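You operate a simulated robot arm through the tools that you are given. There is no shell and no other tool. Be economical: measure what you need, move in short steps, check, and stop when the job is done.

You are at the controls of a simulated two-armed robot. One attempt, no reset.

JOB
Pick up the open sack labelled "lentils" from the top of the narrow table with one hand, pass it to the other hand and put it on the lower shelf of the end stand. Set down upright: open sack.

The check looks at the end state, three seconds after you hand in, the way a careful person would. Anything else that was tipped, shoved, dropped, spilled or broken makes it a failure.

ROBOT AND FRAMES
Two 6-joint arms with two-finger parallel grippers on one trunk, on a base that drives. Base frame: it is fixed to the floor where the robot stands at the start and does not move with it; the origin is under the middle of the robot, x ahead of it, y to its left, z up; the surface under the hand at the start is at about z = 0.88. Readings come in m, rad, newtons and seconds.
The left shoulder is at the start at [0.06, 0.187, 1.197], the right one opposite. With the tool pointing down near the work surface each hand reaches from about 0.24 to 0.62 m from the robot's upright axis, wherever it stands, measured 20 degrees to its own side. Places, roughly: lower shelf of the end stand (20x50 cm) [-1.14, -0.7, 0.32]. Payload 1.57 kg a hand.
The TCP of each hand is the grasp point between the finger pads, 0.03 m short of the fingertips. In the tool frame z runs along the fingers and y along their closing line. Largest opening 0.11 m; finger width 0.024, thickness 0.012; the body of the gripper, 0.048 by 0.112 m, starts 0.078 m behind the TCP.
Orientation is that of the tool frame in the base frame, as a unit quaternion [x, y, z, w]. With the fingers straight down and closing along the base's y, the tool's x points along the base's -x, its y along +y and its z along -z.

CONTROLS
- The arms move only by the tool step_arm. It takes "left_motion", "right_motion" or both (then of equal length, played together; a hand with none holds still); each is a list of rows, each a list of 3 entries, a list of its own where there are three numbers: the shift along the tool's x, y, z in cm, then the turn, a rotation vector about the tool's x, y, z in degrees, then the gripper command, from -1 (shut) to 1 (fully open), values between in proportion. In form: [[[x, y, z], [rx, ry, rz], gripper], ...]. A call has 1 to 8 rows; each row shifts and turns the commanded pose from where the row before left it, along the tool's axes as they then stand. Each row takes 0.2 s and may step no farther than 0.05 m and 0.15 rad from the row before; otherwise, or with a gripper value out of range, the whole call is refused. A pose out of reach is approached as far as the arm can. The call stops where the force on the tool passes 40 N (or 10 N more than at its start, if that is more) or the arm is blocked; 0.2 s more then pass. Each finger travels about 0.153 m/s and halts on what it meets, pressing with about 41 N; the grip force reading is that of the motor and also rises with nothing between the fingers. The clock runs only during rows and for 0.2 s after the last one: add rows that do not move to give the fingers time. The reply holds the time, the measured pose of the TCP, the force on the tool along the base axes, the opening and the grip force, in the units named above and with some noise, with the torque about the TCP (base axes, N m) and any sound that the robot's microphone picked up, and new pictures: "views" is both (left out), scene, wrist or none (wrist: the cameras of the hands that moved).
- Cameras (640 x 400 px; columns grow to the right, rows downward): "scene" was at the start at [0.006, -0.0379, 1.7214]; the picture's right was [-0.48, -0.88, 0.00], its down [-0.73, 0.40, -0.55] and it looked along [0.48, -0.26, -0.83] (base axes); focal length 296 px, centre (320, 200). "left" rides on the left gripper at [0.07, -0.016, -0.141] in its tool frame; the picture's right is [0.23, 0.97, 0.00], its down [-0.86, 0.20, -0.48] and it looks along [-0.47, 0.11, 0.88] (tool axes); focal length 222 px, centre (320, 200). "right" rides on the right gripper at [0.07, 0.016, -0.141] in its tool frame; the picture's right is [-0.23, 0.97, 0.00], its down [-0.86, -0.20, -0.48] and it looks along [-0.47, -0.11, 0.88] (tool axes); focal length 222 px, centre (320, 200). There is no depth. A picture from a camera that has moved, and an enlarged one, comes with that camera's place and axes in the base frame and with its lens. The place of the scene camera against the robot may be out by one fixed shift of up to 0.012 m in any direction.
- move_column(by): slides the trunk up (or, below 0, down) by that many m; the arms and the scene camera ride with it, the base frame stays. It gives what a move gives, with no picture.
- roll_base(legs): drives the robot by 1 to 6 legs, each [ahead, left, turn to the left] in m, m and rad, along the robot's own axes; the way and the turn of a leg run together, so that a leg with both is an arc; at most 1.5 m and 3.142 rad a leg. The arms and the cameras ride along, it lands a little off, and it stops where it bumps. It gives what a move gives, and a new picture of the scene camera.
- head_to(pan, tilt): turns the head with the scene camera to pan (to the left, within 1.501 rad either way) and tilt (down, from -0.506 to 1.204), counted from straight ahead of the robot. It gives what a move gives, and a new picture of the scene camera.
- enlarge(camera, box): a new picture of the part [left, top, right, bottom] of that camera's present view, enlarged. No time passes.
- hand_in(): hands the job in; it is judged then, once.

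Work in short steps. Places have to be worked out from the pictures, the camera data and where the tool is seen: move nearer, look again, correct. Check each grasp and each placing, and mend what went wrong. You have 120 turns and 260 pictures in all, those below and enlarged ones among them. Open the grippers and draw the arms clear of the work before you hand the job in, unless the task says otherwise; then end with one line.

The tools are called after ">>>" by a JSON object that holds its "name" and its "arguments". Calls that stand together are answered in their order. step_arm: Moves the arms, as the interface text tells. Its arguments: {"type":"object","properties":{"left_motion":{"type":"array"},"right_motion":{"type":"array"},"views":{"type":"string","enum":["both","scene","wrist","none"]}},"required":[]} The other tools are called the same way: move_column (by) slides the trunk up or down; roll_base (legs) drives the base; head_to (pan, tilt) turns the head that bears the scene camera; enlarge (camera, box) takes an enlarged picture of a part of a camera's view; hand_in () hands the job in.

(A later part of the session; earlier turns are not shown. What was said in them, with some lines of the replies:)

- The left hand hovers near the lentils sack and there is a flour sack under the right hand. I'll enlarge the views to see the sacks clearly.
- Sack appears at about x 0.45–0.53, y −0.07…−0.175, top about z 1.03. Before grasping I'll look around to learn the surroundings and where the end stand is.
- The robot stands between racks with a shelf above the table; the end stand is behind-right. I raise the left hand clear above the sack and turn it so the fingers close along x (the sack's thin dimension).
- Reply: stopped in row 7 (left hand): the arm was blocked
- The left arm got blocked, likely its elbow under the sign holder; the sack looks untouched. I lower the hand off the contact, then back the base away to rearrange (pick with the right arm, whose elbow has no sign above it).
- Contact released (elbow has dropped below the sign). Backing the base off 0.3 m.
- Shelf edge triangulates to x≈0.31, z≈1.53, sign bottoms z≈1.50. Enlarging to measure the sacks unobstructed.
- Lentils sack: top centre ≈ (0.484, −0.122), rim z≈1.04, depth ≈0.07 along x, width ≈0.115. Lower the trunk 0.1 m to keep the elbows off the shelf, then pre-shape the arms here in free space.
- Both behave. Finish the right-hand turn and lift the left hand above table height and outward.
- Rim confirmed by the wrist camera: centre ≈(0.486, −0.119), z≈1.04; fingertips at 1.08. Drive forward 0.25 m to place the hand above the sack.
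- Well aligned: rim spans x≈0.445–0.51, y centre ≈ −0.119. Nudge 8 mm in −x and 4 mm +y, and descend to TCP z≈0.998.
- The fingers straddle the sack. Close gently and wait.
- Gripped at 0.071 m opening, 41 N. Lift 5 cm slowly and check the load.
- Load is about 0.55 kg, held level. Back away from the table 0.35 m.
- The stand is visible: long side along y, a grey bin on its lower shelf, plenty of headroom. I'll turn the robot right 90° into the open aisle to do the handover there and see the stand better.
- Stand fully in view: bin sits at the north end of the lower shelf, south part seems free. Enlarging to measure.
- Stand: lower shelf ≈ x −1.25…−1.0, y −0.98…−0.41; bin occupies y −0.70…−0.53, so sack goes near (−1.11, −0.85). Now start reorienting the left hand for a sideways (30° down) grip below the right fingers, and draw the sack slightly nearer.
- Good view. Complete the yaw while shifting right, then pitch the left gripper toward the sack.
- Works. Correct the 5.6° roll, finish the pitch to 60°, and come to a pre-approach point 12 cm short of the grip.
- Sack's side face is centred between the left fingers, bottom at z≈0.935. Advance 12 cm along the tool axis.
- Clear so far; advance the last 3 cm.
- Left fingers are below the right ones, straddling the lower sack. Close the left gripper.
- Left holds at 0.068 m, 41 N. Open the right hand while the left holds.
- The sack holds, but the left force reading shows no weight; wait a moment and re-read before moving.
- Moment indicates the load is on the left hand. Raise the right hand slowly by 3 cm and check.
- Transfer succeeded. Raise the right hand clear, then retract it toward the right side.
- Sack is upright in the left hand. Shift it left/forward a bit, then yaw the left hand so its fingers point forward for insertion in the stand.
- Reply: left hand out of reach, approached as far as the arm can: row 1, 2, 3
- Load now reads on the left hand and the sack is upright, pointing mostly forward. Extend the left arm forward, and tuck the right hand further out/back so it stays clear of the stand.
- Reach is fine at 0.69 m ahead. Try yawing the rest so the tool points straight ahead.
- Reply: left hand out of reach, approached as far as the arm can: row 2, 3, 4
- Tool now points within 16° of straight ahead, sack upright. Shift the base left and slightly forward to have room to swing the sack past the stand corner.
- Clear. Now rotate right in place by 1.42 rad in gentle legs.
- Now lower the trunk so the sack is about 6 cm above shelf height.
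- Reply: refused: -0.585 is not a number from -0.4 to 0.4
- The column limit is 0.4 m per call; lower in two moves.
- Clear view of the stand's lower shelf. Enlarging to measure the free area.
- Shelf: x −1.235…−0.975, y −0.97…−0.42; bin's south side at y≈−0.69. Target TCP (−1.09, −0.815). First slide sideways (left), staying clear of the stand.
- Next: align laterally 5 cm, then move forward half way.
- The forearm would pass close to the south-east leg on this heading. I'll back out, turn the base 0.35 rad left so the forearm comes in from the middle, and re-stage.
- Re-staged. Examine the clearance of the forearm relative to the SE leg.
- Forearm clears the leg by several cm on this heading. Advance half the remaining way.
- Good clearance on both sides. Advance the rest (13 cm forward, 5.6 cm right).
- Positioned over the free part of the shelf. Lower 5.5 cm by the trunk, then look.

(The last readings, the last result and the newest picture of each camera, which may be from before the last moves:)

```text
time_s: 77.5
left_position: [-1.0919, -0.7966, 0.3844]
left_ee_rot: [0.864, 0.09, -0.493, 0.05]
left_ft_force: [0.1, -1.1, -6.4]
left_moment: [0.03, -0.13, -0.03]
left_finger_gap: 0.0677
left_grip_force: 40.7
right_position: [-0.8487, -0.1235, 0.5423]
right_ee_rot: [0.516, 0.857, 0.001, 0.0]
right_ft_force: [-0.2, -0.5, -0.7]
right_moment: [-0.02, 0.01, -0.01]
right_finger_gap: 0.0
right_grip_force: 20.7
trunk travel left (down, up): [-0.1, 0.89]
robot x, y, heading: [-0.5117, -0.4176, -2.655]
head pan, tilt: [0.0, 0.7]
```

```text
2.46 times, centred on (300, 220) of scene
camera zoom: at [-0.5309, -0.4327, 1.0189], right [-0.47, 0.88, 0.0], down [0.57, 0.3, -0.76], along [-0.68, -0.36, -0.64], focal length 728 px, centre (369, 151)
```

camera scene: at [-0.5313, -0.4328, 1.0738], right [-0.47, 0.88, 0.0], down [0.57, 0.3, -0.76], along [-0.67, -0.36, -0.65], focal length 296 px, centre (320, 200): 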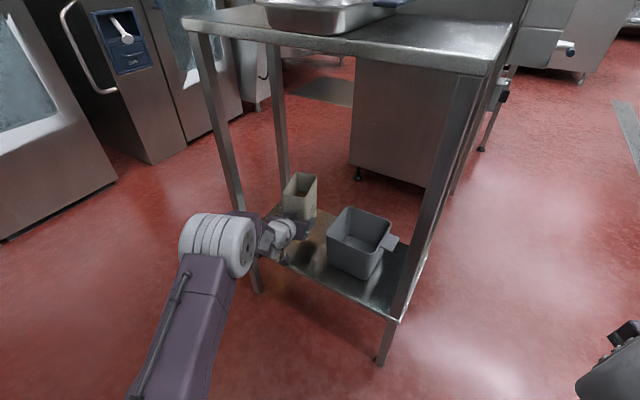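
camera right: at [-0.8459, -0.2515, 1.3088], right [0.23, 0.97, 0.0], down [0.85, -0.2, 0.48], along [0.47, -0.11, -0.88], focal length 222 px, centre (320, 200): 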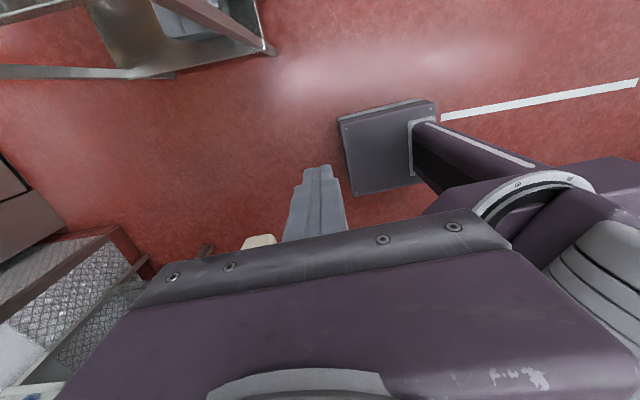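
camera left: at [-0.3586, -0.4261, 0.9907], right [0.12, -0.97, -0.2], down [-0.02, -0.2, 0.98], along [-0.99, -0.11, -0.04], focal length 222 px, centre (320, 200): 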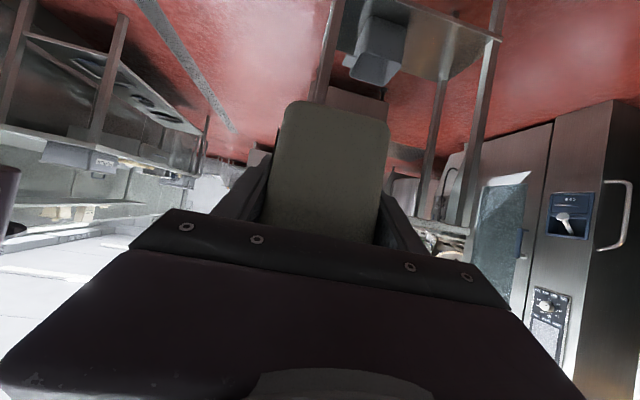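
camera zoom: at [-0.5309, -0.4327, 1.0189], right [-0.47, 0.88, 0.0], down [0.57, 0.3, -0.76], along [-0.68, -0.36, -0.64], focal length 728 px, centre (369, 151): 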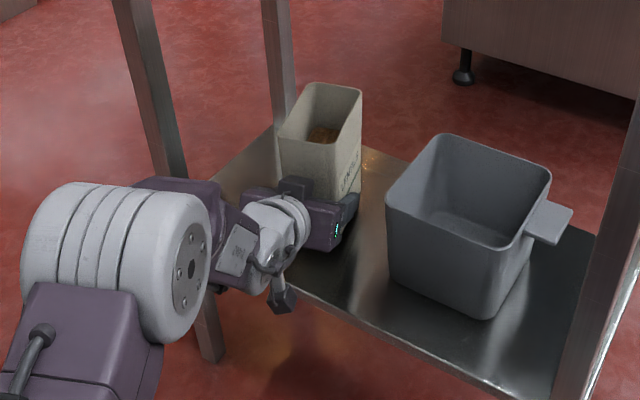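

About 2 cm to go. Lower in 5 mm steps with the arm and watch the force.

>>> {"name": "step_arm", "arguments": {"left_motion": [[[0.43, 0, 0.255], [0, 0, 0], -1], [[0.43, 0, 0.255], [0, 0, 0], -1], [[0.43, 0, 0.255], [0, 0, 0], -1], [[0, 0, 0], [0, 0, 0], -1]], "views": "wrist"}}

```text
time_s: 78.5
left_position: [-1.0937, -0.7971, 0.3708]
left_ee_rot: [0.863, 0.089, -0.495, 0.048]
left_ft_force: [0.2, 0.1, -6.6]
left_moment: [0.03, -0.09, 0.0]
left_finger_gap: 0.0679
left_grip_force: 41.1
right_position: [-0.8484, -0.1245, 0.542]
right_ee_rot: [0.516, 0.856, 0.001, 0.0]
right_ft_force: [-0.3, 1.1, -0.2]
right_moment: [0.03, -0.01, -0.02]
right_finger_gap: 0.0
right_grip_force: 21.4
trunk travel left (down, up): [-0.1, 0.89]
robot x, y, heading: [-0.5109, -0.4143, -2.657]
head pan, tilt: [0.0, 0.7]
camera left: at [-0.9433, -0.7486, 0.3831], right [0.31, -0.93, -0.2], down [0.02, -0.2, 0.98], along [-0.95, -0.31, -0.04], focal length 222 px, centre (320, 200)
```

left: 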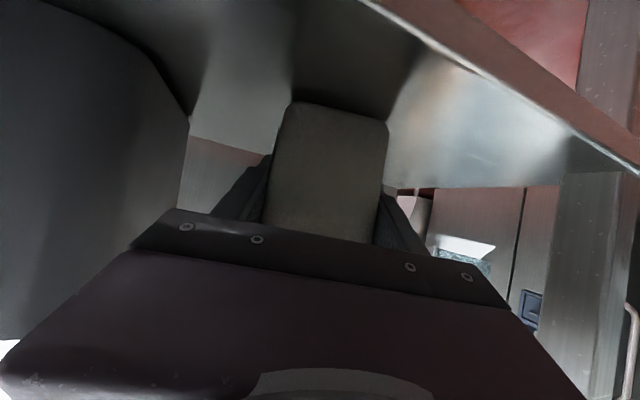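

No contact yet (still −6.6 N). Continue in 2 mm steps.

>>> {"name": "step_arm", "arguments": {"left_motion": [[[0.172, 0, 0.102], [0, 0, 0], -1], [[0.172, 0, 0.102], [0, 0, 0], -1], [[0.172, 0, 0.102], [0, 0, 0], -1], [[0, 0, 0], [0, 0, 0], -1]], "views": "none"}}

```text
time_s: 79.5
left_position: [-1.0934, -0.7967, 0.3698]
left_ee_rot: [0.862, 0.089, -0.497, 0.049]
left_ft_force: [3.5, -0.1, 11.8]
left_moment: [-0.47, 0.83, 0.05]
left_finger_gap: 0.0677
left_grip_force: 40.8
right_position: [-0.8469, -0.1237, 0.5435]
right_ee_rot: [0.516, 0.857, -0.001, 0.0]
right_ft_force: [0.7, -0.4, -0.6]
right_moment: [-0.01, 0.02, 0.0]
right_finger_gap: 0.0
right_grip_force: 21.3
trunk travel left (down, up): [-0.1, 0.89]
robot x, y, heading: [-0.5122, -0.4203, -2.653]
head pan, tilt: [0.0, 0.7]
```

Contact with the shelf (about 18 N pressing). Ease up 3 mm, then open slowly.

>>> {"name": "step_arm", "arguments": {"left_motion": [[[-0.258, 0, -0.153], [0, 0, 0], -1], [[0, 0, 0], [0, 0, 0], -1]], "views": "wrist"}}

```text
time_s: 80.1
left_position: [-1.0929, -0.7969, 0.3685]
left_ee_rot: [0.864, 0.089, -0.493, 0.048]
left_ft_force: [-3.3, -1.4, 5.1]
left_moment: [-0.36, 0.81, 0.05]
left_finger_gap: 0.0675
left_grip_force: 41.1
right_position: [-0.8481, -0.1227, 0.5427]
right_ee_rot: [0.516, 0.856, 0.0, 0.0]
right_ft_force: [-0.2, 0.0, -0.9]
right_moment: [0.03, -0.04, 0.0]
right_finger_gap: 0.0002
right_grip_force: 21.4
trunk travel left (down, up): [-0.1, 0.89]
robot x, y, heading: [-0.513, -0.4189, -2.656]
head pan, tilt: [0.0, 0.7]
camera left: at [-0.9432, -0.7484, 0.3807], right [0.31, -0.93, -0.2], down [0.02, -0.2, 0.98], along [-0.95, -0.31, -0.04], focal length 222 px, centre (320, 200)
```

left: 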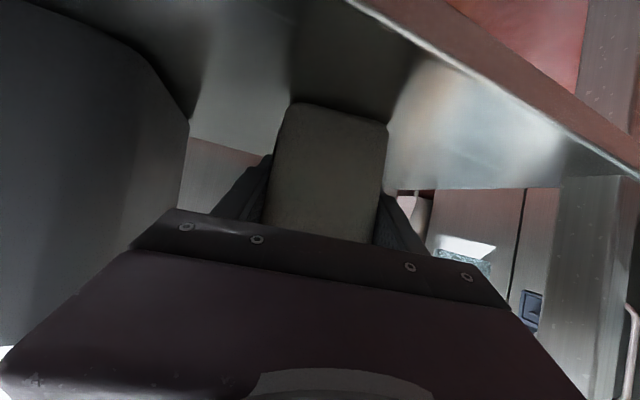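

Nearly neutral. Open the left gripper gradually.

>>> {"name": "step_arm", "arguments": {"left_motion": [[[0, 0, 0], [0, 0, 0], 0.3], [[0, 0, 0], [0, 0, 0], 0.5], [[0, 0, 0], [0, 0, 0], 0.8], [[0, 0, 0], [0, 0, 0], 0.8]], "views": "wrist"}}

>>> {"name": "enlarge", "arguments": {"camera": "scene", "box": [170, 140, 430, 300]}}

```text
time_s: 81.1
left_position: [-1.0927, -0.7973, 0.369]
left_ee_rot: [0.864, 0.089, -0.494, 0.048]
left_ft_force: [-0.1, -0.3, 0.0]
left_moment: [0.01, -0.03, 0.02]
left_finger_gap: 0.0989
left_grip_force: 0.0
right_position: [-0.8481, -0.1228, 0.5428]
right_ee_rot: [0.517, 0.856, 0.001, 0.0]
right_ft_force: [-0.2, 0.3, 0.1]
right_moment: [0.02, 0.03, -0.01]
right_finger_gap: 0.0001
right_grip_force: 21.3
trunk travel left (down, up): [-0.1, 0.89]
robot x, y, heading: [-0.5117, -0.4157, -2.651]
head pan, tilt: [0.0, 0.7]
camera left: at [-0.9432, -0.7486, 0.3805], right [0.31, -0.93, -0.2], down [0.02, -0.2, 0.98], along [-0.95, -0.31, -0.04], focal length 222 px, centre (320, 200)
```

left: 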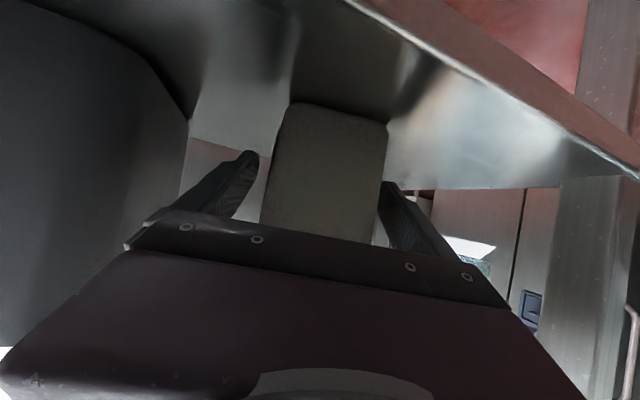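

```text
2.46 times, centred on (300, 220) of scene
camera zoom: at [-0.5303, -0.4323, 1.0189], right [-0.47, 0.88, 0.0], down [0.57, 0.3, -0.76], along [-0.68, -0.36, -0.64], focal length 728 px, centre (369, 151)
```

zoom: 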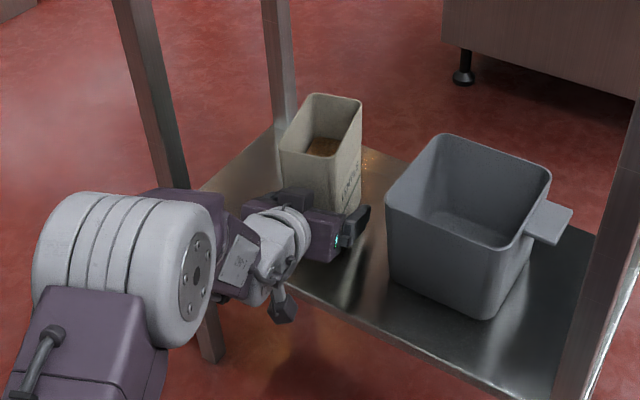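

Sack stands on the shelf, released. Open fully and back the base out along the finger direction.

>>> {"name": "step_arm", "arguments": {"left_motion": [[[0, 0, 0], [0, 0, 0], 1], [[0, 0, -1], [0, 0, 0], 1], [[0, 0, -1.5], [0, 0, 0], 1], [[0, 0, 0], [0, 0, 0], 1]], "views": "wrist"}}

>>> {"name": "roll_base", "arguments": {"legs": [[-0.096, 0.028, 0]]}}

```text
time_s: 82.1
left_position: [-1.0721, -0.7926, 0.381]
left_ee_rot: [0.864, 0.086, -0.493, 0.045]
left_ft_force: [-0.3, 0.0, 0.0]
left_moment: [0.0, -0.01, -0.03]
left_finger_gap: 0.11
left_grip_force: 0.0
right_position: [-0.8475, -0.1229, 0.5436]
right_ee_rot: [0.516, 0.856, 0.0, 0.0]
right_ft_force: [0.2, 0.5, -0.3]
right_moment: [0.0, 0.01, -0.01]
right_finger_gap: 0.0
right_grip_force: 21.1
trunk travel left (down, up): [-0.1, 0.89]
robot x, y, heading: [-0.5133, -0.4149, -2.654]
head pan, tilt: [0.0, 0.7]
camera left: at [-0.9217, -0.7454, 0.3936], right [0.3, -0.93, -0.2], down [0.02, -0.21, 0.98], along [-0.95, -0.3, -0.04], focal length 222 px, centre (320, 200)
```

left: 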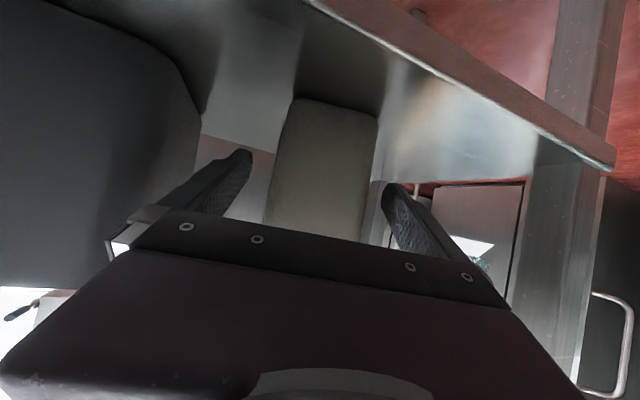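

```text
time_s: 83.3
left_position: [-0.9738, -0.7732, 0.3798]
left_ee_rot: [0.864, 0.087, -0.493, 0.046]
left_ft_force: [-0.5, 0.6, 0.4]
left_moment: [0.0, 0.02, 0.01]
left_finger_gap: 0.1099
left_grip_force: 0.1
right_position: [-0.7505, -0.1032, 0.5437]
right_ee_rot: [0.517, 0.856, 0.0, 0.0]
right_ft_force: [-0.9, -0.3, 0.2]
right_moment: [-0.01, 0.02, -0.01]
right_finger_gap: 0.0001
right_grip_force: 21.7
trunk travel left (down, up): [-0.1, 0.89]
robot x, y, heading: [-0.4137, -0.3944, -2.652]
head pan, tilt: [0.0, 0.7]
camera scene: at [-0.4325, -0.4123, 1.0189], right [-0.47, 0.88, 0.0], down [0.57, 0.3, -0.76], along [-0.68, -0.36, -0.64], focal length 296 px, centre (320, 200)
```

scene: 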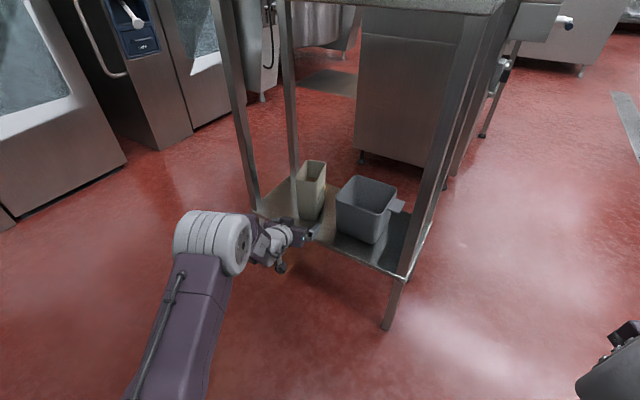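

The fingers are off the sack, which stands upright. Back out further and inspect.

>>> {"name": "roll_base", "arguments": {"legs": [[-0.19, 0.03, 0]]}}

>>> {"name": "enlarge", "arguments": {"camera": "scene", "box": [230, 100, 450, 260]}}

>>> {"name": "enlarge", "arguments": {"camera": "left", "box": [0, 0, 640, 400]}}

```text
time_s: 84.8
left_position: [-0.7935, -0.7112, 0.379]
left_ee_rot: [0.864, 0.088, -0.494, 0.046]
left_ft_force: [1.0, 0.2, -0.5]
left_moment: [0.03, -0.02, -0.03]
left_finger_gap: 0.1098
left_grip_force: 0.0
right_position: [-0.5696, -0.0424, 0.5414]
right_ee_rot: [0.516, 0.856, 0.0, 0.001]
right_ft_force: [0.7, -0.2, -0.6]
right_moment: [-0.01, 0.03, -0.04]
right_finger_gap: 0.0002
right_grip_force: 20.8
trunk travel left (down, up): [-0.1, 0.89]
robot x, y, heading: [-0.2307, -0.3356, -2.648]
head pan, tilt: [0.0, 0.7]
camera scene: at [-0.2518, -0.3502, 1.0189], right [-0.47, 0.88, 0.0], down [0.57, 0.3, -0.76], along [-0.68, -0.36, -0.64], focal length 296 px, centre (320, 200)
```

scene: 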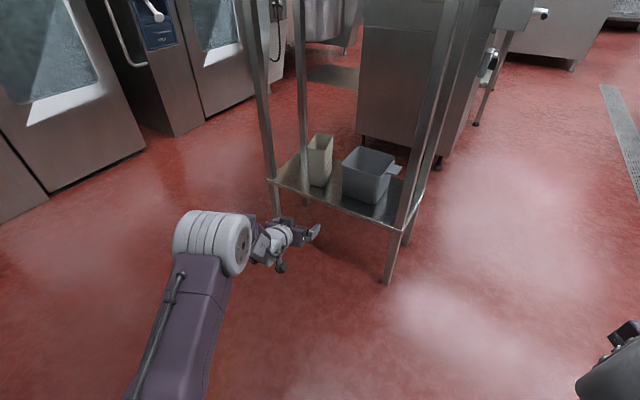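

```text
2.50 times, centred on (340, 180) of scene
camera zoom: at [-0.2518, -0.3502, 1.0189], right [-0.47, 0.88, 0.0], down [0.57, 0.3, -0.76], along [-0.68, -0.36, -0.64], focal length 739 px, centre (270, 250)
```

zoom: 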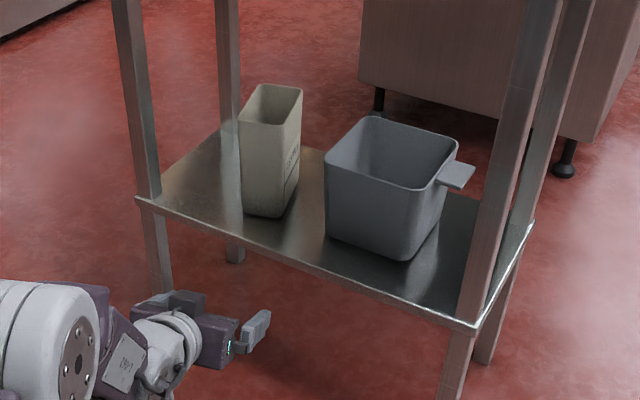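

```text
1.00 times, centred on (320, 200) of left (not enlarged: the box is as wide or as high as the picture)
camera zoom: at [-0.6431, -0.6636, 0.3935], right [0.31, -0.93, -0.2], down [0.02, -0.21, 0.98], along [-0.95, -0.3, -0.04], focal length 222 px, centre (320, 200)
```

zoom: 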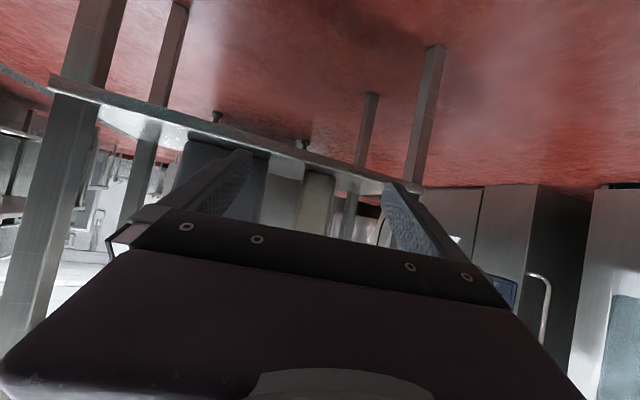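

The sack stands upright on the lower shelf next to the undisturbed bin, arms clear. Open the right gripper too, then hand in.

>>> {"name": "step_arm", "arguments": {"right_motion": [[[0, 0, 0], [0, 0, 0], 1], [[0, 0, 0], [0, 0, 0], 1], [[0, 0, 0], [0, 0, 0], 1]], "views": "scene"}}

>>> {"name": "hand_in", "arguments": {}}

```text
time_s: 85.6
left_position: [-0.7927, -0.7111, 0.3802]
left_ee_rot: [0.863, 0.088, -0.494, 0.047]
left_ft_force: [-0.3, 1.1, -0.5]
left_moment: [-0.03, 0.01, -0.03]
left_finger_gap: 0.1099
left_grip_force: 0.1
right_position: [-0.5705, -0.0412, 0.5427]
right_ee_rot: [0.516, 0.857, 0.0, 0.0]
right_ft_force: [0.7, 0.1, -0.2]
right_moment: [-0.01, 0.0, 0.02]
right_finger_gap: 0.1101
right_grip_force: 0.0
trunk travel left (down, up): [-0.1, 0.89]
robot x, y, heading: [-0.2345, -0.3317, -2.651]
head pan, tilt: [0.0, 0.7]
camera scene: at [-0.2518, -0.3502, 1.0189], right [-0.47, 0.88, 0.0], down [0.57, 0.3, -0.76], along [-0.68, -0.36, -0.64], focal length 296 px, centre (320, 200)
```

scene: 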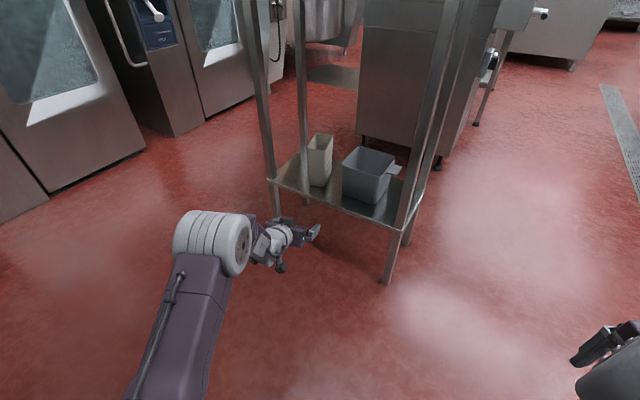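

```text
The job is handed in.
```

The lentils sack went from the right hand to the left and now stands upright on the end stand's lower shelf, with both grippers open and clear; early on the left arm was blocked, probably by the sign holder above the table, and nothing looked displaced in the pictures afterwards.
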